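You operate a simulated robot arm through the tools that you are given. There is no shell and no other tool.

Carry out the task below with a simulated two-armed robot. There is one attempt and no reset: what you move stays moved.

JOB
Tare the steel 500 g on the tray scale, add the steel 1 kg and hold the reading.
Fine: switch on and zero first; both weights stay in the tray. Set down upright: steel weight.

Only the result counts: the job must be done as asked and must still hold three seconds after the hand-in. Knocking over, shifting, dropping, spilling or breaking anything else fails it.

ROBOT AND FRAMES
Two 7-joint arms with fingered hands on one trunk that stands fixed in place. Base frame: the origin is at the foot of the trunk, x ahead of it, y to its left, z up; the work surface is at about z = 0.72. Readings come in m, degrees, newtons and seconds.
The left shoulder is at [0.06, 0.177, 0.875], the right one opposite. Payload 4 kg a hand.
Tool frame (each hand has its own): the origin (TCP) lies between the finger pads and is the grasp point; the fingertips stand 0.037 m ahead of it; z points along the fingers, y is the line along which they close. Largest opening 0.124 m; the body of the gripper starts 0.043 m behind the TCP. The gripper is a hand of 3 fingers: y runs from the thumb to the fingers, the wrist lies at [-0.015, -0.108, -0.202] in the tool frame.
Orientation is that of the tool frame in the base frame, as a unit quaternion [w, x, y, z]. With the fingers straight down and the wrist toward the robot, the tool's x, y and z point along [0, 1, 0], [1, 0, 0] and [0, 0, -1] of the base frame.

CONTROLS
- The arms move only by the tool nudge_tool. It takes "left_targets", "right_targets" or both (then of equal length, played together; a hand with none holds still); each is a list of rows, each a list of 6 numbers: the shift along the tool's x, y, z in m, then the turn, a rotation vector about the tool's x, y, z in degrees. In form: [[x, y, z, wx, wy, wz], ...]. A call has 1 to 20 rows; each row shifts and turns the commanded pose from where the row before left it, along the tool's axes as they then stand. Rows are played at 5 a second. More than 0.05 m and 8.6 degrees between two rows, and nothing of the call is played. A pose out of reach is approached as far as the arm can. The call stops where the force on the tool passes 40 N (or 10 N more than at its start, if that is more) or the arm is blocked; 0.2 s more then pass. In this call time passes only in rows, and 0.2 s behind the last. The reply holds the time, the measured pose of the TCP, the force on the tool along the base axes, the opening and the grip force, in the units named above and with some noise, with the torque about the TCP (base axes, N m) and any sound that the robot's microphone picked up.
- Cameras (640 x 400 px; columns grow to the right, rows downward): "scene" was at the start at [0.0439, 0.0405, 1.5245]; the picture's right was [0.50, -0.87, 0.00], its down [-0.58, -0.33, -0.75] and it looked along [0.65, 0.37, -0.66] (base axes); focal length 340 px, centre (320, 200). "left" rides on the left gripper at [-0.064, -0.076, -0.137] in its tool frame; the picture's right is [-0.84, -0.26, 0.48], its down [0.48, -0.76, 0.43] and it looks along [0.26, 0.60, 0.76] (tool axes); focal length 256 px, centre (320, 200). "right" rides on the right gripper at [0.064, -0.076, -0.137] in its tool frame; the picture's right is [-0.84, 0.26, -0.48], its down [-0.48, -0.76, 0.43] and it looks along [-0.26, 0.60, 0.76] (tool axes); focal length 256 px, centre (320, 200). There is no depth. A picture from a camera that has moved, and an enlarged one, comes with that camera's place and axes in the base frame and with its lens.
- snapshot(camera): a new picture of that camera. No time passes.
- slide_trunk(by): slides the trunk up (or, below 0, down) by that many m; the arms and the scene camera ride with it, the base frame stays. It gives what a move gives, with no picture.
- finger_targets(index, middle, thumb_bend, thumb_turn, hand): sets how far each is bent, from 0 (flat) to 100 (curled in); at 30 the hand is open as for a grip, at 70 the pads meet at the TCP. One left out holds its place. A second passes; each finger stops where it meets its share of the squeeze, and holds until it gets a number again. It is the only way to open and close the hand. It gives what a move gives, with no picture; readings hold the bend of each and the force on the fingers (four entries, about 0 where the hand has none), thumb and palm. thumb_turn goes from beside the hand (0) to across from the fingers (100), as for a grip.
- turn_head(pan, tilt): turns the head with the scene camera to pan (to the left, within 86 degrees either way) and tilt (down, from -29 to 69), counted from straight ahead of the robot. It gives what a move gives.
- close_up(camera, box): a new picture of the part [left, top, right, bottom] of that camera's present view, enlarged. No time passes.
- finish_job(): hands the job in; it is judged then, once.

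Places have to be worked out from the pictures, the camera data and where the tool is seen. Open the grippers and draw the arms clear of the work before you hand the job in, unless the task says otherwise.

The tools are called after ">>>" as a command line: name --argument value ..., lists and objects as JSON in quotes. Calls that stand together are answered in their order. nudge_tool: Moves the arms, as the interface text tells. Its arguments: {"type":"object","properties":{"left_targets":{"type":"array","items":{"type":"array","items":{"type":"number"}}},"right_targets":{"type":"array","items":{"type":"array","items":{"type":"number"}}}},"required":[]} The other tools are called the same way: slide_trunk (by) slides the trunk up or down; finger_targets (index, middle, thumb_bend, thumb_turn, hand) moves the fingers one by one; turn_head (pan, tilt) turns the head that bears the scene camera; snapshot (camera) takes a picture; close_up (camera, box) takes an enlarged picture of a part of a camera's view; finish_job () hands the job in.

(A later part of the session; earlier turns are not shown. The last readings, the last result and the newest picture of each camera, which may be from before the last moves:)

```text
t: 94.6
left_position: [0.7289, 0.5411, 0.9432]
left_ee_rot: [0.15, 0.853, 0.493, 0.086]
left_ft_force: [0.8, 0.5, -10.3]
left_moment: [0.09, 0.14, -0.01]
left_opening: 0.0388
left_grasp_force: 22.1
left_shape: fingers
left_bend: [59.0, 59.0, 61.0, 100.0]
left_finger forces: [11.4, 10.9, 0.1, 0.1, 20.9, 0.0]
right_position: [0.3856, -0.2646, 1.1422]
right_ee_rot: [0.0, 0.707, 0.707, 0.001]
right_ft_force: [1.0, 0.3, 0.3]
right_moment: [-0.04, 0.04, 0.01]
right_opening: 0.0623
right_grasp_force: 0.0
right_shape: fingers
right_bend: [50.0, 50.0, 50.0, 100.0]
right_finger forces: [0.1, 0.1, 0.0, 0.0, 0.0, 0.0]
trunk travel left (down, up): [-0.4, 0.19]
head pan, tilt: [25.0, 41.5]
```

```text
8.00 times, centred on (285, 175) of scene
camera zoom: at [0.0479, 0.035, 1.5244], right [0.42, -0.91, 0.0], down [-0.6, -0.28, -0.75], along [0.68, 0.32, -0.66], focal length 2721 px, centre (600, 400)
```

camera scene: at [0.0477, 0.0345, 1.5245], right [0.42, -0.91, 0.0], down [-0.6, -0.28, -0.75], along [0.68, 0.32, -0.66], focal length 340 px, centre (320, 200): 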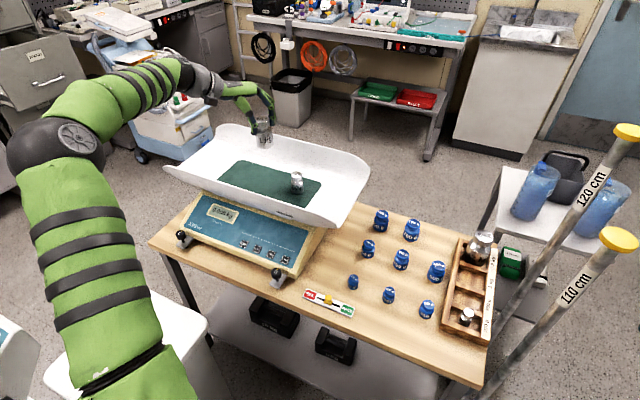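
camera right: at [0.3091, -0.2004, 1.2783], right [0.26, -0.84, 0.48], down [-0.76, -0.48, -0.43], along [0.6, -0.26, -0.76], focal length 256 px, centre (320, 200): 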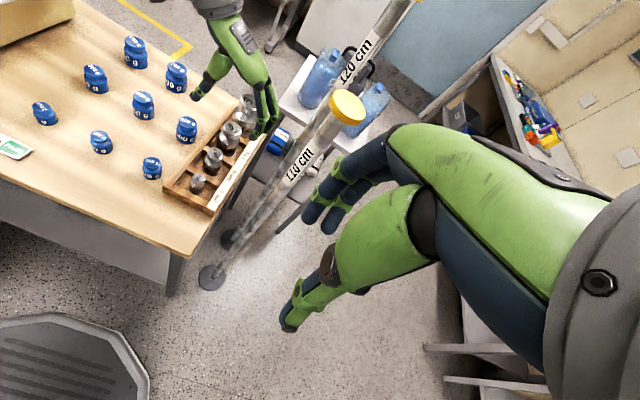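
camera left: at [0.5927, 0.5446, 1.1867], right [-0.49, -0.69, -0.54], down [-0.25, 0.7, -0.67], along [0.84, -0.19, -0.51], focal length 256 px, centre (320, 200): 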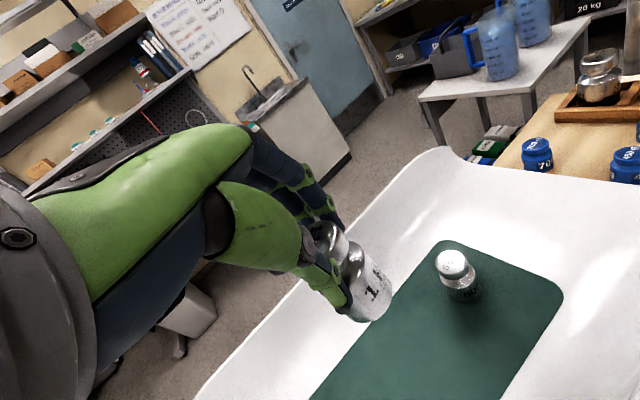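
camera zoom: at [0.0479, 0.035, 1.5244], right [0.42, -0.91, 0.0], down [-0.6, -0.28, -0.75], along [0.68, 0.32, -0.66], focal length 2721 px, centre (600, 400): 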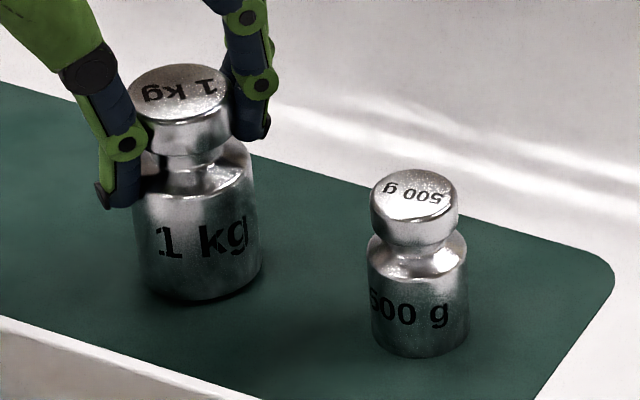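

Only about 3 mm remain. I'll take a few finer steps.

>>> nudge_tool --left_targets '[[0, -0.00051, 0.00141, 0, 0, 0], [0, -0.00034, 0.00094, 0, 0, 0], [0, 0, 0, 0, 0, 0]]'

>>> close_up --camera "scene" --box '[190, 190, 290, 260]'

```text
t: 95.4
left_position: [0.7274, 0.5416, 0.9411]
left_ee_rot: [0.151, 0.853, 0.492, 0.086]
left_ft_force: [-1.3, -0.6, -6.0]
left_moment: [0.01, 0.08, -0.05]
left_opening: 0.0391
left_grasp_force: 21.6
left_shape: fingers
left_bend: [59.0, 59.0, 61.0, 100.0]
left_finger forces: [11.6, 10.7, 0.0, 0.0, 21.3, 0.0]
right_position: [0.3849, -0.2647, 1.142]
right_ee_rot: [0.0, 0.707, 0.707, 0.001]
right_ft_force: [0.3, -0.1, 0.8]
right_moment: [0.01, 0.0, 0.01]
right_opening: 0.0623
right_grasp_force: 0.1
right_shape: fingers
right_bend: [50.0, 50.0, 50.0, 100.0]
right_finger forces: [0.0, 0.0, 0.0, 0.1, 0.0, 0.1]
trunk travel left (down, up): [-0.4, 0.19]
head pan, tilt: [25.0, 41.5]
```

```text
5.71 times, centred on (240, 225) of scene
camera zoom: at [0.0474, 0.0346, 1.5245], right [0.42, -0.91, 0.0], down [-0.6, -0.28, -0.75], along [0.68, 0.32, -0.66], focal length 1944 px, centre (777, 57)
```

zoom: 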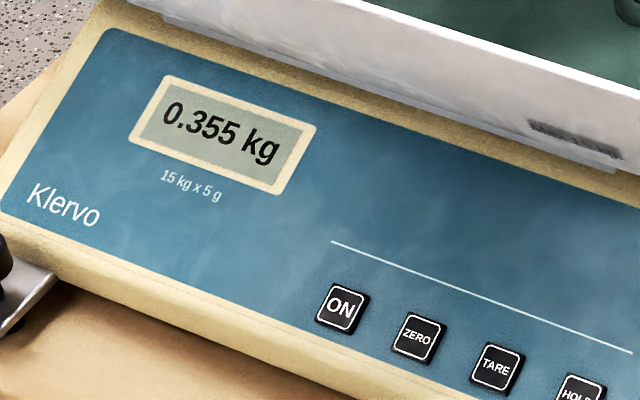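

Contact is made (0.355 kg). I'll take one more millimetre to transfer most of the load, then open the hand.

>>> nudge_tool --left_targets '[[0, -0.00027, 0.00075, 0, 0, 0], [0, 0, 0, 0, 0, 0]]'

>>> finger_targets --hand "left" --index 50 --middle 50 --thumb_bend 50

>>> close_up --camera "scene" --box '[260, 150, 310, 200]'

>>> close_up --camera "scene" --box '[190, 190, 290, 260]'

>>> close_up --camera "left" --box '[260, 180, 460, 380]'

```text
t: 96.0
left_position: [0.7276, 0.5409, 0.939]
left_ee_rot: [0.15, 0.853, 0.492, 0.086]
left_ft_force: [-1.7, -0.6, -2.9]
left_moment: [0.03, 0.1, -0.03]
left_opening: 0.0388
left_grasp_force: 22.1
left_shape: fingers
left_bend: [59.0, 59.0, 61.0, 100.0]
left_finger forces: [11.9, 10.3, 0.0, 0.0, 21.7, 0.0]
right_position: [0.385, -0.2648, 1.1417]
right_ee_rot: [0.001, 0.707, 0.708, 0.0]
right_ft_force: [-0.3, 0.8, 0.1]
right_moment: [0.01, -0.04, 0.0]
right_opening: 0.0621
right_grasp_force: 0.1
right_shape: fingers
right_bend: [50.0, 50.0, 50.0, 100.0]
right_finger forces: [0.0, 0.0, 0.0, 0.1, 0.1, 0.0]
trunk travel left (down, up): [-0.4, 0.19]
head pan, tilt: [25.0, 41.5]
```

```text
t: 97.0
left_position: [0.7272, 0.5404, 0.9407]
left_ee_rot: [0.15, 0.853, 0.493, 0.087]
left_ft_force: [0.5, 0.1, 0.5]
left_moment: [0.01, -0.02, -0.02]
left_opening: 0.0622
left_grasp_force: 0.1
left_shape: fingers
left_bend: [50.0, 50.0, 50.0, 100.0]
left_finger forces: [0.1, 0.0, 0.2, 0.0, 0.1, 0.0]
right_position: [0.3848, -0.2649, 1.1429]
right_ee_rot: [0.0, 0.707, 0.708, 0.0]
right_ft_force: [0.4, -0.5, -0.7]
right_moment: [0.01, 0.0, -0.03]
right_opening: 0.0622
right_grasp_force: 0.2
right_shape: fingers
right_bend: [50.0, 50.0, 50.0, 100.0]
right_finger forces: [0.0, 0.1, 0.0, 0.0, 0.1, 0.0]
trunk travel left (down, up): [-0.4, 0.19]
head pan, tilt: [25.0, 41.5]
```

```text
8.00 times, centred on (285, 175) of scene
camera zoom: at [0.047, 0.0344, 1.5245], right [0.42, -0.91, 0.0], down [-0.6, -0.28, -0.75], along [0.68, 0.32, -0.66], focal length 2721 px, centre (600, 400)
```

zoom: 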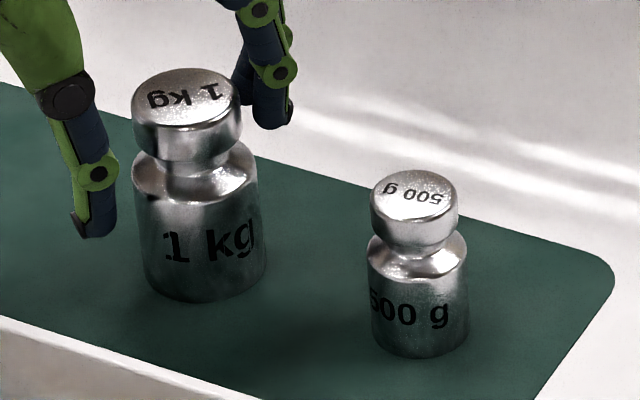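

```text
5.71 times, centred on (240, 225) of scene
camera zoom: at [0.047, 0.0344, 1.5245], right [0.42, -0.91, 0.0], down [-0.6, -0.28, -0.75], along [0.68, 0.32, -0.66], focal length 1944 px, centre (777, 57)
```

zoom: 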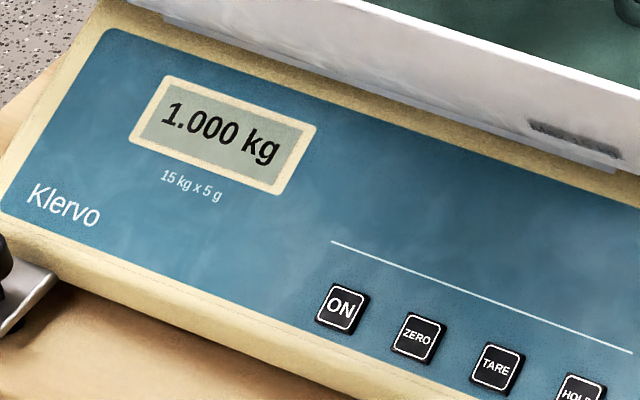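

```text
2.00 times, centred on (360, 280) of left
camera zoom: at [0.593, 0.5455, 1.0424], right [-0.48, -0.69, -0.54], down [-0.25, 0.7, -0.67], along [0.84, -0.19, -0.51], focal length 512 px, centre (240, 40)
```

zoom: 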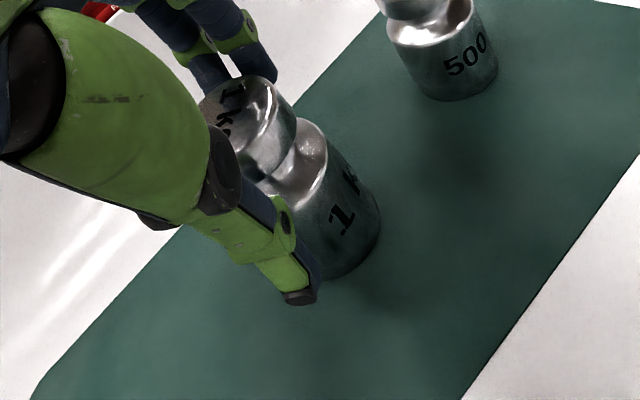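

The display reads 1.000 kg with both weights upright. I'll open a little more, rise straight up, and return to the pressing pose.

>>> finger_targets --hand "left" --index 44 --middle 44 --thumb_bend 46

>>> nudge_tool --left_targets '[[0, 0.0068, -0.0188, 0, 0, 0], [0, 0.0103, -0.0282, 0, 0, 0], [0, 0.0137, -0.0376, 0, 0, 0], [0, 0.0154, -0.0423, 0, 0, 0], [0, 0.0086, -0.0235, 0, 0, 0], [0, 0, 0, 0, 0, 0]]'

>>> close_up --camera "scene" --box '[180, 90, 400, 250]'

```text
t: 98.0
left_position: [0.7269, 0.5414, 0.9404]
left_ee_rot: [0.15, 0.853, 0.492, 0.087]
left_ft_force: [-0.1, -0.2, 0.5]
left_moment: [-0.02, 0.0, -0.01]
left_opening: 0.0775
left_grasp_force: 0.2
left_shape: fingers
left_bend: [44.0, 44.0, 46.0, 100.0]
left_finger forces: [0.0, 0.0, 0.0, 0.0, 0.0, 0.0]
right_position: [0.3841, -0.2652, 1.1423]
right_ee_rot: [0.0, 0.707, 0.707, 0.0]
right_ft_force: [0.6, 0.4, -0.6]
right_moment: [-0.04, -0.02, -0.01]
right_opening: 0.062
right_grasp_force: 0.1
right_shape: fingers
right_bend: [50.0, 50.0, 50.0, 100.0]
right_finger forces: [0.0, 0.0, 0.1, 0.1, 0.0, 0.0]
trunk travel left (down, up): [-0.4, 0.19]
head pan, tilt: [25.0, 41.5]
```

```text
t: 99.4
left_position: [0.7283, 0.5404, 1.1001]
left_ee_rot: [0.15, 0.853, 0.493, 0.087]
left_ft_force: [0.5, -0.2, 0.4]
left_moment: [0.01, -0.01, 0.01]
left_opening: 0.0777
left_grasp_force: 0.0
left_shape: fingers
left_bend: [44.0, 44.0, 46.0, 100.0]
left_finger forces: [0.1, 0.1, 0.0, 0.0, 0.0, 0.0]
right_position: [0.385, -0.2645, 1.1422]
right_ee_rot: [0.0, 0.707, 0.707, 0.0]
right_ft_force: [-0.6, -0.3, 0.3]
right_moment: [0.0, 0.01, -0.03]
right_opening: 0.0623
right_grasp_force: 0.1
right_shape: fingers
right_bend: [50.0, 50.0, 50.0, 100.0]
right_finger forces: [0.1, 0.1, 0.0, 0.0, 0.0, 0.1]
trunk travel left (down, up): [-0.4, 0.19]
head pan, tilt: [25.0, 41.5]
```

```text
2.50 times, centred on (290, 170) of scene
camera zoom: at [0.0471, 0.0344, 1.5245], right [0.42, -0.91, 0.0], down [-0.6, -0.28, -0.75], along [0.68, 0.32, -0.66], focal length 850 px, centre (395, 275)
```

zoom: 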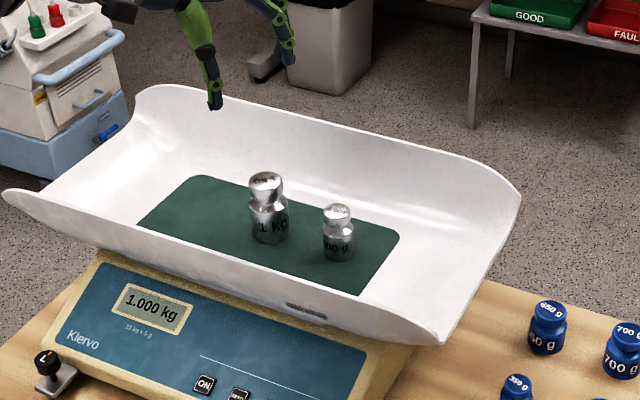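

The reading holds at 1.000 kg. I'll retreat to the front as before and reshape the hand to point for HOLD.

>>> nudge_tool --left_targets '[[0, 0, 0, 0, 2.565, -7.05], [0, 0, 0, 0, 2.565, -7.05], [0, 0, 0, 0, 2.565, -7.05], [0, 0, 0, 0, 2.565, -7.05], [0, -0.0366, -0.0133, 0, 0, 0], [0, -0.0366, -0.0133, 0, 0, 0], [0, -0.0366, -0.0133, 0, 0, 0], [0, -0.0366, -0.0133, 0, 0, 0], [0, -0.0366, -0.0133, 0, 0, 0], [0, -0.0366, -0.0133, 0, 0, 0], [0, -0.0366, -0.0133, 0, 0, 0], [0, -0.0366, -0.0133, 0, 0, 0], [0, 0, 0, 0, 0, 0]]'

>>> finger_targets --hand "left" --index 30 --middle 100 --thumb_bend 100 --thumb_turn 0

>>> snapshot --camera "scene"

>>> close_up --camera "scene" --box '[240, 230, 310, 300]'

>>> close_up --camera "left" --box '[300, 180, 560, 400]'

```text
t: 102.2
left_position: [0.4153, 0.5419, 1.1005]
left_ee_rot: [0.124, 0.696, 0.696, 0.122]
left_ft_force: [0.0, 0.3, 0.6]
left_moment: [0.01, -0.02, 0.01]
left_opening: 0.0777
left_grasp_force: 0.2
left_shape: fingers
left_bend: [44.0, 44.0, 46.0, 100.0]
left_finger forces: [0.0, 0.0, 0.0, 0.0, 0.1, 0.1]
right_position: [0.3852, -0.2648, 1.1412]
right_ee_rot: [0.0, 0.707, 0.707, -0.001]
right_ft_force: [0.0, -0.5, 0.5]
right_moment: [-0.01, 0.01, -0.01]
right_opening: 0.0619
right_grasp_force: 0.1
right_shape: fingers
right_bend: [50.0, 50.0, 50.0, 100.0]
right_finger forces: [0.1, 0.1, 0.1, 0.0, 0.1, 0.1]
trunk travel left (down, up): [-0.4, 0.19]
head pan, tilt: [25.0, 41.5]
```

```text
t: 103.2
left_position: [0.4145, 0.5424, 1.1011]
left_ee_rot: [0.124, 0.697, 0.696, 0.122]
left_ft_force: [-0.2, 0.4, -0.4]
left_moment: [-0.01, -0.01, -0.04]
left_opening: 0.065
left_grasp_force: 0.0
left_shape: fingers
left_bend: [30.0, 100.0, 100.0, 0.0]
left_finger forces: [0.0, 0.1, 0.0, 0.0, 0.1, 0.0]
right_position: [0.3854, -0.2644, 1.1427]
right_ee_rot: [0.001, 0.707, 0.707, 0.0]
right_ft_force: [0.1, -0.3, -0.4]
right_moment: [-0.01, -0.02, 0.03]
right_opening: 0.0621
right_grasp_force: 0.0
right_shape: fingers
right_bend: [50.0, 50.0, 50.0, 100.0]
right_finger forces: [0.0, 0.1, 0.1, 0.0, 0.1, 0.1]
trunk travel left (down, up): [-0.4, 0.19]
head pan, tilt: [25.0, 41.5]
```

```text
taken
camera scene: at [0.047, 0.0343, 1.5245], right [0.42, -0.91, 0.0], down [-0.6, -0.28, -0.75], along [0.68, 0.32, -0.66], focal length 340 px, centre (320, 200)
```

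scene: 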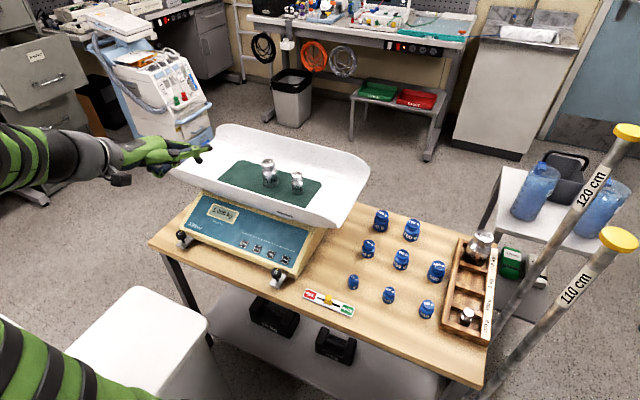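

```text
5.71 times, centred on (275, 265) of scene
camera zoom: at [0.047, 0.0343, 1.5245], right [0.42, -0.91, 0.0], down [-0.6, -0.28, -0.75], along [0.68, 0.32, -0.66], focal length 1944 px, centre (577, -171)
```

zoom: 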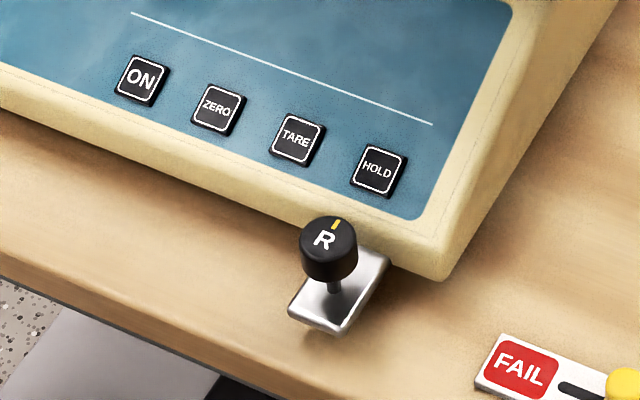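

```text
1.82 times, centred on (430, 290) of left
camera zoom: at [0.2966, 0.4792, 1.203], right [-0.08, -0.84, -0.54], down [-0.57, 0.48, -0.67], along [0.82, 0.26, -0.51], focal length 465 px, centre (120, 36)
```

zoom: 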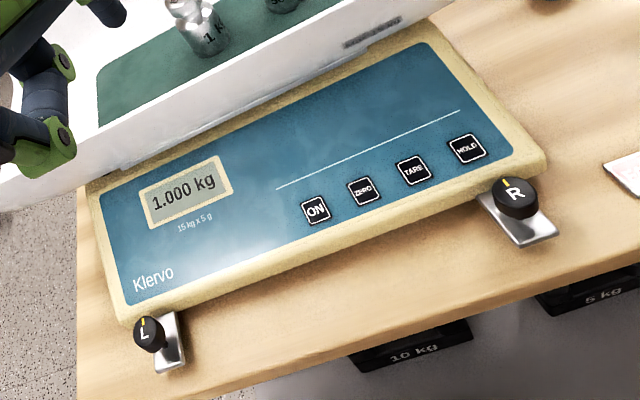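

The display still reads 1.000 kg. HOLD is at ≈[0.552, 0.376] and the R knob below it tops out at z≈0.777, so I'll reduce the hand tilt to about 6° to keep the curled middle finger well above the knob, then approach HOLD.

>>> nudge_tool --left_targets '[[0, 0, 0, 7, 0, 0], [0, 0, 0, 7, 0, 0], [-0.02266, 0.00424, 0.02931, 0, 0, 0], [-0.02266, 0.00424, 0.02931, 0, 0, 0], [-0.02266, 0.00424, 0.02931, 0, 0, 0], [-0.02266, 0.00424, 0.02931, 0, 0, 0], [-0.02266, 0.00424, 0.02931, 0, 0, 0], [-0.02266, 0.00424, 0.02931, 0, 0, 0], [-0.02266, 0.00424, 0.02931, 0, 0, 0], [0, 0, 0, 0, 0, 0]]'

>>> snapshot --camera "scene"

>>> close_up --camera "scene" --box '[200, 180, 340, 290]'

>>> close_up --camera "left" --box '[230, 110, 430, 310]'

```text
t: 105.6
left_position: [0.3883, 0.4925, 0.8594]
left_ee_rot: [-0.007, 0.595, 0.804, 0.004]
left_ft_force: [-0.5, 0.4, 0.2]
left_moment: [-0.02, -0.03, -0.01]
left_opening: 0.0648
left_grasp_force: 0.1
left_shape: fingers
left_bend: [30.0, 100.0, 100.0, 0.0]
left_finger forces: [0.0, 0.0, 0.0, 0.0, 0.0, 0.1]
right_position: [0.3844, -0.265, 1.1419]
right_ee_rot: [0.0, 0.707, 0.707, 0.0]
right_ft_force: [-0.7, -0.4, 0.8]
right_moment: [-0.04, -0.03, -0.01]
right_opening: 0.0623
right_grasp_force: 0.0
right_shape: fingers
right_bend: [50.0, 50.0, 50.0, 100.0]
right_finger forces: [0.0, 0.0, 0.1, 0.1, 0.1, 0.0]
trunk travel left (down, up): [-0.4, 0.19]
head pan, tilt: [25.0, 41.5]
stopped in row 10 (left hand): the arm was blocked; the commanded pose is now the measured one
```

```text
taken
camera scene: at [0.0463, 0.0344, 1.5245], right [0.42, -0.91, 0.0], down [-0.6, -0.28, -0.75], along [0.68, 0.32, -0.66], focal length 340 px, centre (320, 200)
```

scene: 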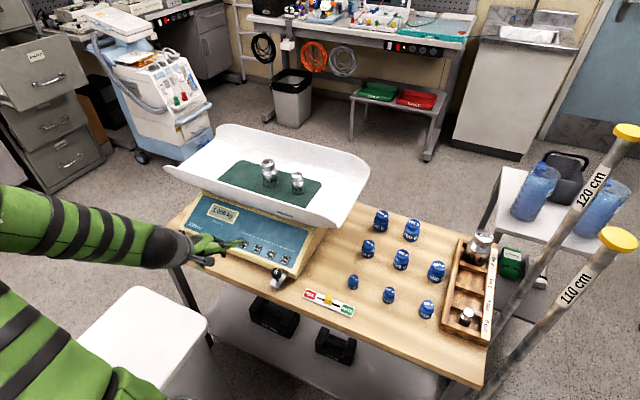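

```text
3.64 times, centred on (270, 235) of scene
camera zoom: at [0.0463, 0.0344, 1.5245], right [0.42, -0.91, 0.0], down [-0.6, -0.28, -0.75], along [0.68, 0.32, -0.66], focal length 1237 px, centre (502, 73)
```

zoom: 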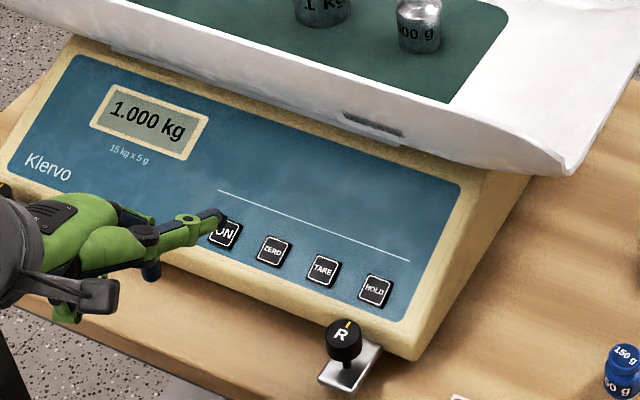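

```text
2.00 times, centred on (330, 210) of left
camera zoom: at [0.3344, 0.4075, 0.9948], right [0.0, -0.87, -0.49], down [-0.87, 0.25, -0.43], along [0.49, 0.43, -0.76], focal length 512 px, centre (300, 180)
```

zoom: 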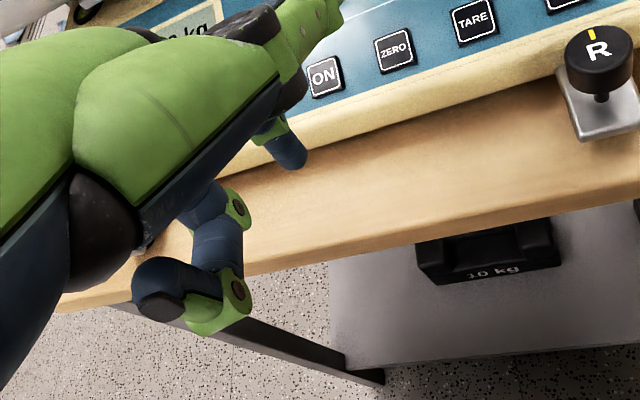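

The arm stopped as "blocked" and drifted off pose, with almost no contact force, which looks like an arm-configuration limit rather than a collision. I'll look at the arm before recovering.

>>> turn_head --pan 55 --tilt 50

>>> snapshot --camera "scene"

>>> snapshot --camera "left"

```text
t: 106.5
left_position: [0.3879, 0.4923, 0.8595]
left_ee_rot: [-0.006, 0.596, 0.803, 0.004]
left_ft_force: [0.2, -0.2, -0.1]
left_moment: [0.01, 0.0, 0.01]
left_opening: 0.0647
left_grasp_force: 0.0
left_shape: fingers
left_bend: [30.0, 100.0, 100.0, 0.0]
left_finger forces: [0.0, 0.0, 0.0, 0.1, 0.0, 0.0]
right_position: [0.3847, -0.265, 1.1418]
right_ee_rot: [0.0, 0.707, 0.707, -0.001]
right_ft_force: [-0.6, -0.3, 0.3]
right_moment: [-0.04, 0.0, 0.0]
right_opening: 0.062
right_grasp_force: 0.1
right_shape: fingers
right_bend: [50.0, 50.0, 50.0, 100.0]
right_finger forces: [0.1, 0.0, 0.0, 0.1, 0.1, 0.0]
trunk travel left (down, up): [-0.4, 0.19]
head pan, tilt: [55.0, 50.0]
```

```text
taken
camera scene: at [0.0151, 0.0619, 1.5125], right [0.82, -0.57, 0.0], down [-0.44, -0.63, -0.64], along [0.37, 0.53, -0.77], focal length 340 px, centre (320, 200)
```

scene: 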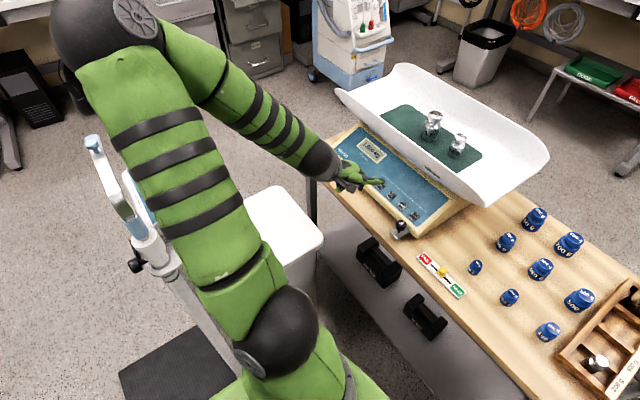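

```text
taken
camera left: at [0.335, 0.4071, 0.9949], right [-0.01, -0.87, -0.49], down [-0.87, 0.25, -0.43], along [0.49, 0.43, -0.76], focal length 256 px, centre (320, 200)
```

left: 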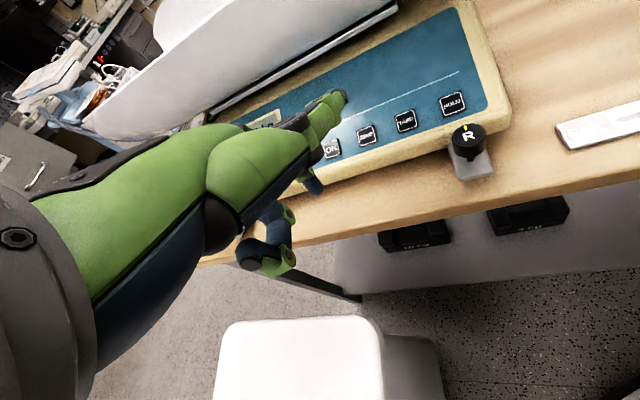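

Nothing touches the arm: the elbow is up and out, so it is a wrist limit for the near-vertical hand so close in. I'll back off upward and restore the proven orientation (yaw 0, tilt 20°).

>>> nudge_tool --left_targets '[[0, 0, -0.04, 0, 0, 0], [0, 0, -0.04, 0, 0, 0], [0, 0, -0.04, 0, 0, 0], [0, 0, -0.03, 0, 0, 0], [0, 0, 0, 0, 0, 5.67], [0, 0, 0, 0, 0, 5.67], [0, 0, 0, 0, 0, 5.67], [0, 0, 0, -5, 0, 0], [0, 0, 0, -5, 0, 0], [0, 0, 0, -5, 0, 0], [0, 0, 0, -5, 0, 0], [0, 0, 0, 0, 0, 0]]'

>>> snapshot --camera "scene"

```text
t: 109.1
left_position: [0.3896, 0.4892, 1.0059]
left_ee_rot: [0.117, 0.699, 0.694, 0.126]
left_ft_force: [0.3, -0.1, 0.3]
left_moment: [-0.04, 0.01, 0.01]
left_opening: 0.0649
left_grasp_force: 0.1
left_shape: fingers
left_bend: [30.0, 100.0, 100.0, 0.0]
left_finger forces: [0.0, 0.0, 0.0, 0.0, 0.0, 0.1]
left hand out of reach, approached as far as the arm can: row 2
right_position: [0.3855, -0.2666, 1.1423]
right_ee_rot: [0.0, 0.707, 0.707, 0.0]
right_ft_force: [-0.1, -0.6, -0.2]
right_moment: [-0.05, 0.01, -0.03]
right_opening: 0.0623
right_grasp_force: 0.1
right_shape: fingers
right_bend: [50.0, 50.0, 50.0, 100.0]
right_finger forces: [0.0, 0.0, 0.1, 0.1, 0.1, 0.0]
trunk travel left (down, up): [-0.4, 0.19]
head pan, tilt: [55.0, 50.0]
```

```text
taken
camera scene: at [0.0151, 0.0617, 1.5125], right [0.82, -0.57, 0.0], down [-0.44, -0.63, -0.64], along [0.37, 0.53, -0.77], focal length 340 px, centre (320, 200)
```

scene: 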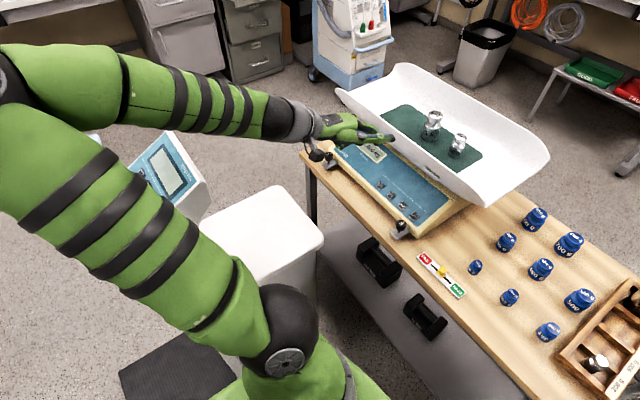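

Orientation is restored. I'll go back to the waypoint used for TARE ([0.418, 0.447, 1.09]) and then descend along that proven path.

>>> nudge_tool --left_targets '[[-0.0143, 0.0187, -0.0241, 0, 0, 0], [-0.0143, 0.0187, -0.0241, 0, 0, 0], [-0.0143, 0.0187, -0.0241, 0, 0, 0], [0, 0, 0, 0, 0, 0]]'

>>> nudge_tool --left_targets '[[-0.003, -0.0095, 0.03735, 0, 0, 0], [-0.003, -0.0095, 0.03735, 0, 0, 0], [-0.003, -0.0095, 0.03735, 0, 0, 0], [-0.003, -0.0095, 0.03735, 0, 0, 0], [-0.003, -0.0095, 0.03735, 0, 0, 0], [-0.003, -0.0095, 0.03, 0, 0, 0], [0, 0, 0, 0, 0, 0]]'

>>> turn_head --pan 25 --tilt 41.5

>>> snapshot --camera "scene"

>>> snapshot --camera "left"

```text
t: 110.1
left_position: [0.4187, 0.4445, 1.0945]
left_ee_rot: [0.116, 0.699, 0.695, 0.125]
left_ft_force: [-0.4, -0.4, 1.0]
left_moment: [0.01, 0.0, -0.02]
left_opening: 0.0645
left_grasp_force: 0.1
left_shape: fingers
left_bend: [30.0, 100.0, 100.0, 0.0]
left_finger forces: [0.0, 0.0, 0.0, 0.0, 0.0, 0.0]
right_position: [0.3841, -0.2645, 1.1414]
right_ee_rot: [0.0, 0.707, 0.707, 0.0]
right_ft_force: [-0.8, -0.3, 1.2]
right_moment: [-0.01, 0.0, -0.03]
right_opening: 0.0623
right_grasp_force: 0.0
right_shape: fingers
right_bend: [50.0, 50.0, 50.0, 100.0]
right_finger forces: [0.0, 0.0, 0.0, 0.0, 0.1, 0.1]
trunk travel left (down, up): [-0.4, 0.19]
head pan, tilt: [55.0, 50.0]
```

```text
t: 111.7
left_position: [0.4384, 0.4326, 0.8669]
left_ee_rot: [0.116, 0.699, 0.694, 0.126]
left_ft_force: [0.3, -0.6, 0.2]
left_moment: [0.01, 0.02, -0.02]
left_opening: 0.0647
left_grasp_force: 0.1
left_shape: fingers
left_bend: [30.0, 100.0, 100.0, 0.0]
left_finger forces: [0.1, 0.0, 0.0, 0.0, 0.0, 0.0]
right_position: [0.3842, -0.265, 1.1419]
right_ee_rot: [0.0, 0.707, 0.707, 0.0]
right_ft_force: [-0.3, 0.0, 0.7]
right_moment: [0.02, 0.06, 0.01]
right_opening: 0.0622
right_grasp_force: 0.1
right_shape: fingers
right_bend: [50.0, 50.0, 50.0, 100.0]
right_finger forces: [0.1, 0.0, 0.1, 0.0, 0.0, 0.0]
trunk travel left (down, up): [-0.4, 0.19]
head pan, tilt: [55.0, 50.0]
```

```text
t: 112.7
left_position: [0.4375, 0.4331, 0.8675]
left_ee_rot: [0.116, 0.699, 0.694, 0.126]
left_ft_force: [-0.6, 0.2, 0.2]
left_moment: [0.01, 0.01, 0.0]
left_opening: 0.0648
left_grasp_force: 0.0
left_shape: fingers
left_bend: [30.0, 100.0, 100.0, 0.0]
left_finger forces: [0.0, 0.0, 0.0, 0.0, 0.0, 0.1]
right_position: [0.3844, -0.2657, 1.1412]
right_ee_rot: [0.0, 0.707, 0.707, 0.0]
right_ft_force: [0.2, 0.4, -1.1]
right_moment: [-0.02, 0.02, 0.02]
right_opening: 0.0622
right_grasp_force: 0.0
right_shape: fingers
right_bend: [50.0, 50.0, 50.0, 100.0]
right_finger forces: [0.0, 0.0, 0.0, 0.1, 0.0, 0.0]
trunk travel left (down, up): [-0.4, 0.19]
head pan, tilt: [25.0, 41.5]
```

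```text
taken
camera scene: at [0.0469, 0.0344, 1.5245], right [0.42, -0.91, 0.0], down [-0.6, -0.28, -0.75], along [0.68, 0.32, -0.66], focal length 340 px, centre (320, 200)
```

scene: 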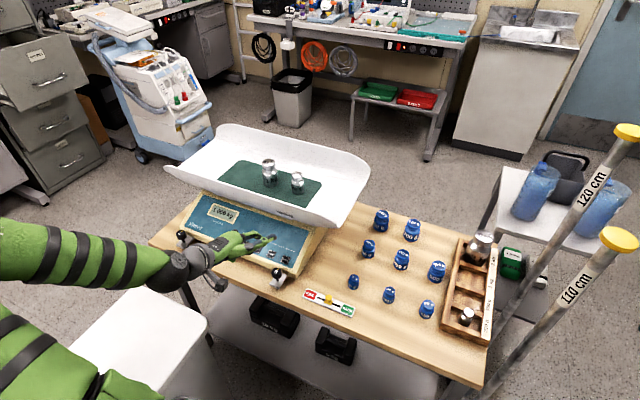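

```text
taken
camera left: at [0.3197, 0.3683, 0.9691], right [-0.08, -0.83, -0.55], down [-0.57, 0.49, -0.66], along [0.82, 0.26, -0.51], focal length 256 px, centre (320, 200)
```

left: 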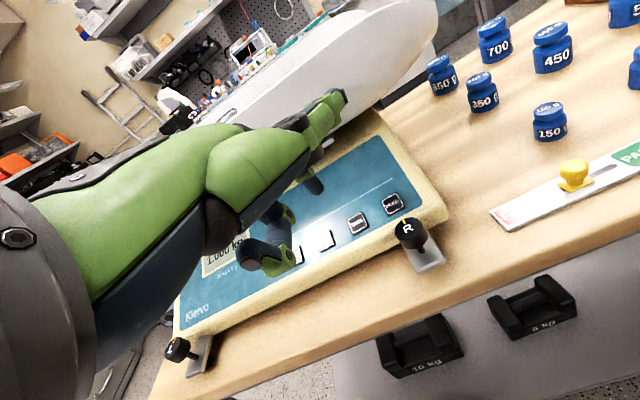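

The proven path works again and the display still reads 1.000 kg. I'll slide sideways to line up with HOLD at this safe height and check alignment and knob clearance.

>>> nudge_tool --left_targets '[[-0.0163, 0, 0, 0, 0, 0], [-0.0163, 0, 0, 0, 0, 0], [-0.0163, 0, 0, 0, 0, 0], [0, 0, 0.01, 0, 0, 0], [0, 0, 0, 0, 0, 0]]'

>>> close_up --camera "left" --box '[250, 120, 410, 280]'

>>> close_up --camera "scene" --box '[200, 200, 320, 300]'

```text
t: 113.9
left_position: [0.4665, 0.4042, 0.8544]
left_ee_rot: [0.115, 0.698, 0.695, 0.126]
left_ft_force: [0.7, 0.9, 0.9]
left_moment: [-0.01, -0.02, -0.02]
left_opening: 0.0647
left_grasp_force: 0.0
left_shape: fingers
left_bend: [30.0, 100.0, 100.0, 0.0]
left_finger forces: [0.0, 0.1, 0.0, 0.0, 0.0, 0.0]
left hand out of reach, approached as far as the arm can: row 1, 2, 3
right_position: [0.3846, -0.2644, 1.1422]
right_ee_rot: [0.001, 0.707, 0.707, 0.0]
right_ft_force: [0.3, 0.5, -0.1]
right_moment: [0.01, 0.02, -0.03]
right_opening: 0.0626
right_grasp_force: 0.0
right_shape: fingers
right_bend: [50.0, 50.0, 50.0, 100.0]
right_finger forces: [0.0, 0.0, 0.0, 0.0, 0.0, 0.0]
trunk travel left (down, up): [-0.4, 0.19]
head pan, tilt: [25.0, 41.5]
```

```text
2.50 times, centred on (330, 200) of left
camera zoom: at [0.3485, 0.3398, 0.958], right [-0.08, -0.83, -0.55], down [-0.57, 0.49, -0.66], along [0.82, 0.26, -0.51], focal length 640 px, centre (295, 200)
```

zoom: 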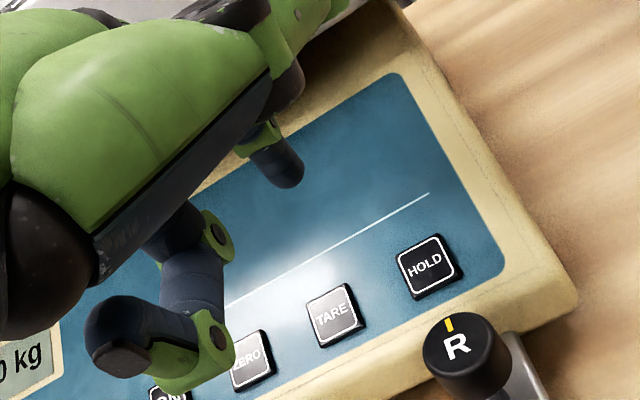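

```text
4.00 times, centred on (260, 250) of scene
camera zoom: at [0.0469, 0.0344, 1.5245], right [0.42, -0.91, 0.0], down [-0.6, -0.28, -0.75], along [0.68, 0.32, -0.66], focal length 1360 px, centre (560, 0)
```

zoom: 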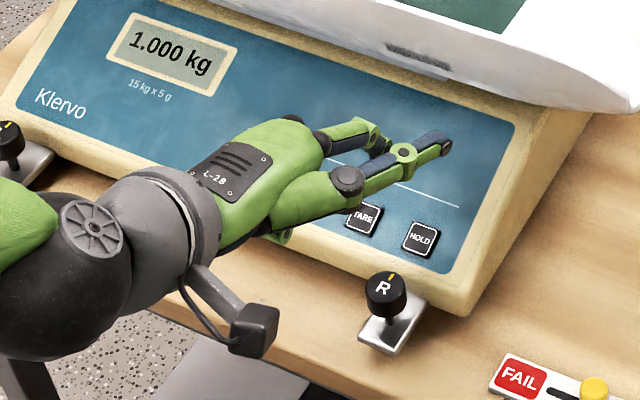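

At this yaw the wrist gets too close to the shoulder to reach HOLD. Yawing the hand about −40° moves the wrist outward and also keeps the curled finger away from the R knob. First I'll undo the sideways shift.

>>> nudge_tool --left_targets '[[0.0163, 0, 0, 0, 0, 0], [0.0163, 0, 0, 0, 0, 0], [0.0163, 0, -0.01, 0, 0, 0], [0.01, 0, -0.02, 0, 0, 0], [0.01, 0, -0.02, 0, 0, 0], [0, 0, 0, 0, 0, 0]]'

```text
t: 115.3
left_position: [0.4495, 0.4711, 0.9052]
left_ee_rot: [0.116, 0.698, 0.695, 0.126]
left_ft_force: [0.1, 0.5, 0.0]
left_moment: [-0.02, -0.04, 0.02]
left_opening: 0.0648
left_grasp_force: 0.0
left_shape: fingers
left_bend: [30.0, 100.0, 100.0, 0.0]
left_finger forces: [0.0, 0.0, 0.1, 0.0, 0.1, 0.0]
right_position: [0.3846, -0.2645, 1.1429]
right_ee_rot: [0.0, 0.708, 0.706, 0.0]
right_ft_force: [0.0, -0.4, 0.7]
right_moment: [0.0, -0.02, 0.0]
right_opening: 0.0621
right_grasp_force: 0.1
right_shape: fingers
right_bend: [50.0, 50.0, 50.0, 100.0]
right_finger forces: [0.0, 0.0, 0.0, 0.0, 0.0, 0.0]
trunk travel left (down, up): [-0.4, 0.19]
head pan, tilt: [25.0, 41.5]
```

Back in a reachable pose at [0.450, 0.471, 0.905]. Now I'll yaw −40° about vertical in small steps.

>>> nudge_tool --left_targets '[[0, 0, 0, 0, -2.736, 7.52], [0, 0, 0, 0, -2.736, 7.52], [0, 0, 0, 0, -2.736, 7.52], [0, 0, 0, 0, -2.736, 7.52], [0, 0, 0, 0, -2.736, 7.52], [0, 0, 0, 0, 0, 0]]'

>>> snapshot --camera "scene"

>>> snapshot --camera "left"

```text
t: 116.9
left_position: [0.4459, 0.4859, 0.9227]
left_ee_rot: [0.087, 0.908, 0.404, 0.073]
left_ft_force: [-0.1, 1.2, 0.0]
left_moment: [-0.1, -0.08, -0.04]
left_opening: 0.0648
left_grasp_force: 0.1
left_shape: fingers
left_bend: [30.0, 100.0, 100.0, 0.0]
left_finger forces: [0.0, 0.1, 0.0, 0.1, 0.0, 0.1]
right_position: [0.3859, -0.2573, 1.1525]
right_ee_rot: [0.004, 0.706, 0.708, -0.001]
right_ft_force: [1.3, 0.7, 0.5]
right_moment: [-0.04, 0.03, 0.0]
right_opening: 0.0623
right_grasp_force: 0.1
right_shape: fingers
right_bend: [50.0, 50.0, 50.0, 100.0]
right_finger forces: [0.1, 0.1, 0.0, 0.0, 0.0, 0.0]
trunk travel left (down, up): [-0.4, 0.19]
head pan, tilt: [25.0, 41.5]
stopped in row 6 (left hand): the arm was blocked; the commanded pose is now the measured one
```

```text
taken
camera scene: at [0.0419, -0.0334, 1.5411], right [0.45, -0.89, -0.04], down [-0.6, -0.26, -0.76], along [0.67, 0.36, -0.65], focal length 340 px, centre (320, 200)
```

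scene: 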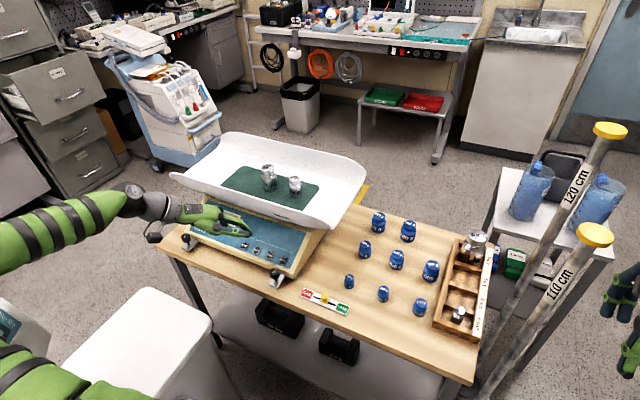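

```text
taken
camera left: at [0.3212, 0.5029, 1.0348], right [-0.64, -0.5, -0.58], down [-0.14, 0.82, -0.56], along [0.75, -0.28, -0.59], focal length 256 px, centre (320, 200)
```

left: 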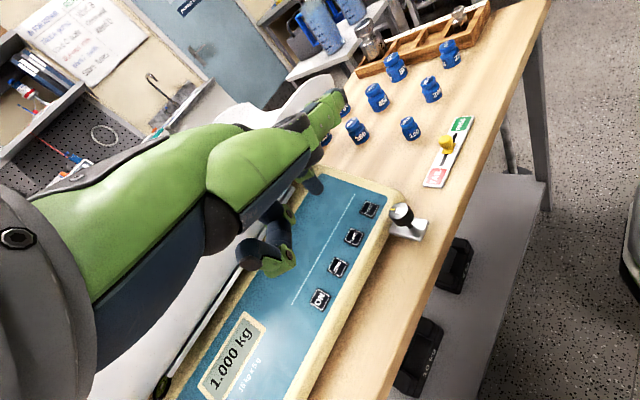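

The head camera has shifted about 7 cm, so the arm must be pushing against the robot itself or something nearby. I'll immediately reverse the last rotation steps gently and re-check.

>>> nudge_tool --left_targets '[[0, 0, 0, 0, 2.05, -5.64], [0, 0, 0, 0, 2.05, -5.64]]'

>>> snapshot --camera "scene"

>>> snapshot --camera "right"

```text
t: 117.5
left_position: [0.4683, 0.4821, 0.9005]
left_ee_rot: [0.105, 0.862, 0.488, 0.088]
left_ft_force: [-0.1, -0.4, 0.8]
left_moment: [0.07, 0.01, 0.06]
left_opening: 0.065
left_grasp_force: 0.0
left_shape: fingers
left_bend: [30.0, 100.0, 100.0, 0.0]
left_finger forces: [0.0, 0.0, 0.0, 0.0, 0.0, 0.0]
right_position: [0.3907, -0.2559, 1.1459]
right_ee_rot: [0.007, 0.714, 0.7, -0.004]
right_ft_force: [-0.2, 0.0, 0.1]
right_moment: [0.0, -0.02, 0.02]
right_opening: 0.0624
right_grasp_force: 0.0
right_shape: fingers
right_bend: [50.0, 50.0, 50.0, 100.0]
right_finger forces: [0.0, 0.1, 0.0, 0.0, 0.0, 0.0]
trunk travel left (down, up): [-0.4, 0.19]
head pan, tilt: [25.0, 41.5]
```

```text
taken
camera scene: at [0.0597, -0.012, 1.5287], right [0.4, -0.91, -0.02], down [-0.61, -0.25, -0.76], along [0.68, 0.32, -0.65], focal length 340 px, centre (320, 200)
```

scene: 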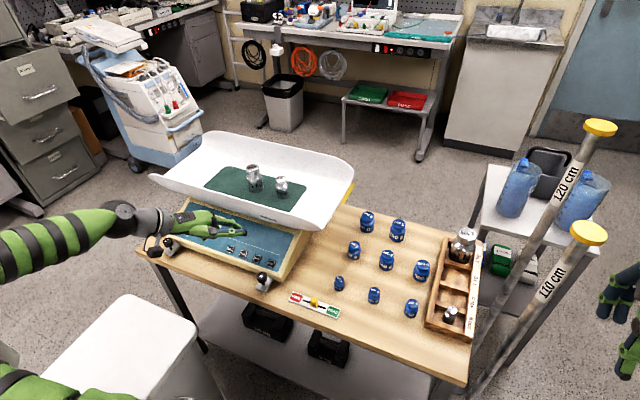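

```text
taken
camera right: at [0.3162, -0.188, 1.2796], right [0.24, -0.83, 0.5], down [-0.77, -0.47, -0.43], along [0.59, -0.28, -0.75], focal length 256 px, centre (320, 200)
```

right: 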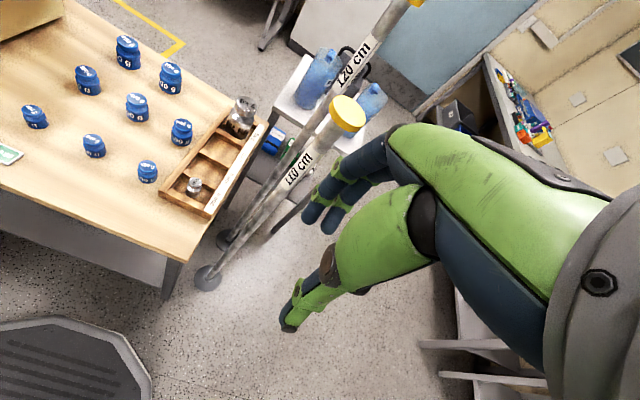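

The camera is swinging back, so this may be the trunk recoiling from a fast elbow swing. I'll hold still for about a second and see whether everything settles.

>>> nudge_tool --left_targets '[[0, 0, 0, 0, 0, 0], [0, 0, 0, 0, 0, 0], [0, 0, 0, 0, 0, 0], [0, 0, 0, 0, 0, 0], [0, 0, 0, 0, 0, 0]]'

>>> turn_head --pan 60 --tilt 50

>>> snapshot --camera "scene"

```text
t: 118.7
left_position: [0.4606, 0.4922, 0.8942]
left_ee_rot: [0.113, 0.856, 0.497, 0.086]
left_ft_force: [-1.0, -0.1, 0.3]
left_moment: [-0.01, 0.02, 0.0]
left_opening: 0.065
left_grasp_force: 0.1
left_shape: fingers
left_bend: [30.0, 100.0, 100.0, 0.0]
left_finger forces: [0.0, 0.0, 0.0, 0.0, 0.0, 0.0]
right_position: [0.3936, -0.2441, 1.1437]
right_ee_rot: [0.005, 0.709, 0.705, -0.009]
right_ft_force: [0.4, -0.1, 0.1]
right_moment: [-0.01, -0.02, 0.03]
right_opening: 0.0623
right_grasp_force: 0.2
right_shape: fingers
right_bend: [50.0, 50.0, 50.0, 100.0]
right_finger forces: [0.1, 0.0, 0.0, 0.0, 0.0, 0.0]
trunk travel left (down, up): [-0.4, 0.19]
head pan, tilt: [25.0, 41.5]
```

```text
t: 119.7
left_position: [0.4602, 0.4919, 0.8946]
left_ee_rot: [0.114, 0.856, 0.497, 0.087]
left_ft_force: [0.0, -0.4, 0.0]
left_moment: [-0.02, -0.01, 0.02]
left_opening: 0.0647
left_grasp_force: 0.0
left_shape: fingers
left_bend: [30.0, 100.0, 100.0, 0.0]
left_finger forces: [0.0, 0.0, 0.1, 0.0, 0.0, 0.1]
right_position: [0.3919, -0.2461, 1.1434]
right_ee_rot: [0.006, 0.709, 0.705, -0.008]
right_ft_force: [-0.2, -0.5, -0.8]
right_moment: [-0.01, 0.04, -0.01]
right_opening: 0.0624
right_grasp_force: 0.2
right_shape: fingers
right_bend: [50.0, 50.0, 50.0, 100.0]
right_finger forces: [0.0, 0.0, 0.0, 0.0, 0.1, 0.1]
trunk travel left (down, up): [-0.4, 0.19]
head pan, tilt: [60.0, 50.0]
```

```text
taken
camera scene: at [0.0171, 0.0614, 1.5129], right [0.87, -0.5, -0.01], down [-0.39, -0.66, -0.64], along [0.32, 0.56, -0.77], focal length 340 px, centre (320, 200)
```

scene: 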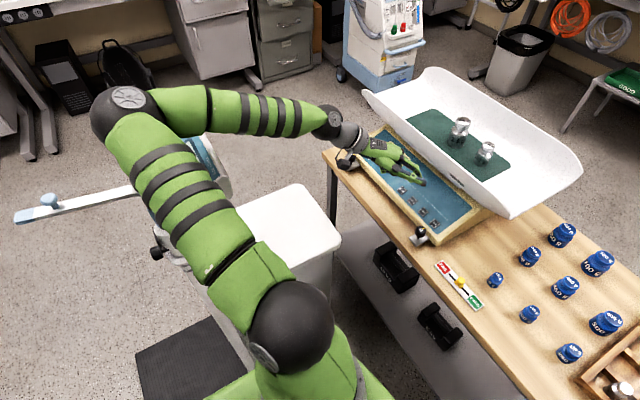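

Everything has settled: the head camera is back in place, though the elbow may have been near the standing scale to the left. I'll inspect that area closely.

>>> close_up --camera "scene" --box '[0, 120, 320, 320]'

>>> turn_head --pan 84 --tilt 45

>>> snapshot --camera "scene"

```text
2.00 times, centred on (160, 220) of scene
camera zoom: at [0.0171, 0.0614, 1.5129], right [0.87, -0.5, -0.01], down [-0.39, -0.66, -0.64], along [0.32, 0.56, -0.77], focal length 680 px, centre (640, 160)
```

zoom: 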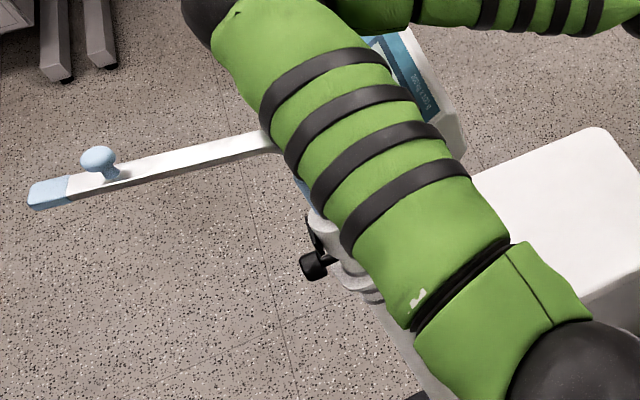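

```text
t: 120.6
left_position: [0.4601, 0.4918, 0.8961]
left_ee_rot: [0.114, 0.857, 0.495, 0.087]
left_ft_force: [-0.8, -0.5, 0.1]
left_moment: [0.04, -0.02, 0.0]
left_opening: 0.0647
left_grasp_force: 0.1
left_shape: fingers
left_bend: [30.0, 100.0, 100.0, 0.0]
left_finger forces: [0.1, 0.1, 0.1, 0.0, 0.0, 0.0]
right_position: [0.3921, -0.2461, 1.1425]
right_ee_rot: [0.007, 0.71, 0.705, -0.009]
right_ft_force: [0.6, -0.1, -0.2]
right_moment: [-0.03, -0.01, -0.02]
right_opening: 0.0624
right_grasp_force: 0.0
right_shape: fingers
right_bend: [50.0, 50.0, 50.0, 100.0]
right_finger forces: [0.0, 0.0, 0.0, 0.0, 0.0, 0.0]
trunk travel left (down, up): [-0.4, 0.19]
head pan, tilt: [84.0, 45.0]
```

```text
taken
camera scene: at [-0.0131, 0.0754, 1.5199], right [0.99, -0.11, -0.01], down [-0.08, -0.7, -0.71], along [0.07, 0.71, -0.71], focal length 340 px, centre (320, 200)
```

scene: 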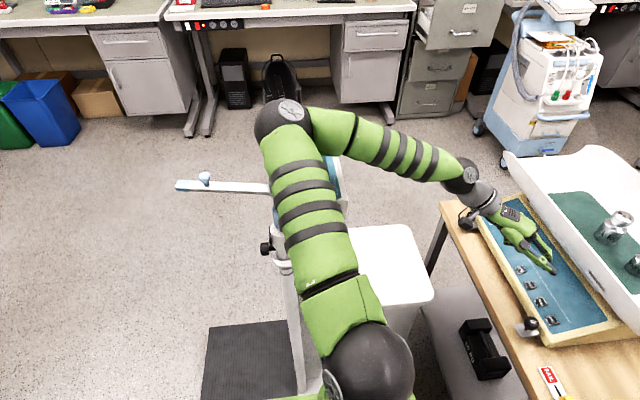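

A standing scale's fold-out arm is beside the left elbow. I'll zoom in on it and check whether my arm is touching it.

>>> close_up --camera "scene" --box '[160, 80, 360, 300]'

>>> close_up --camera "scene" --box '[170, 160, 290, 220]'

```text
1.82 times, centred on (260, 190) of scene
camera zoom: at [-0.0131, 0.0754, 1.5199], right [0.99, -0.11, -0.01], down [-0.08, -0.7, -0.71], along [0.07, 0.71, -0.71], focal length 618 px, centre (429, 218)
```

zoom: 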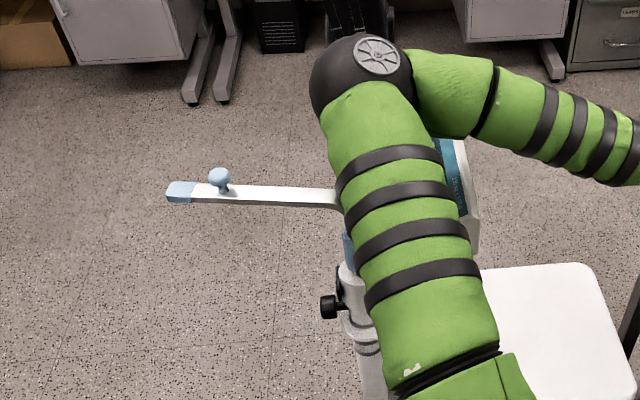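

```text
5.33 times, centred on (230, 190) of scene
camera zoom: at [-0.0131, 0.0754, 1.5199], right [0.99, -0.11, -0.01], down [-0.08, -0.7, -0.71], along [0.07, 0.71, -0.71], focal length 1814 px, centre (800, 253)
```

zoom: 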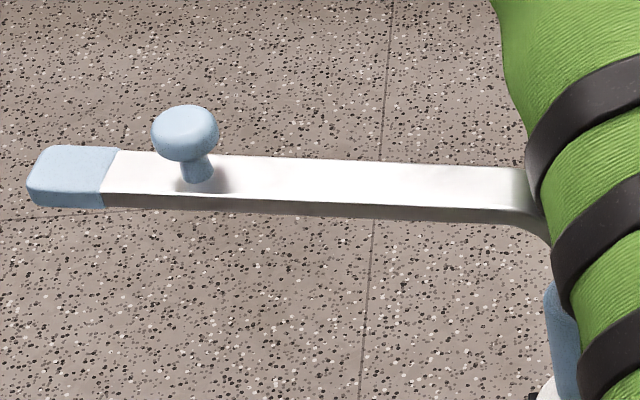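

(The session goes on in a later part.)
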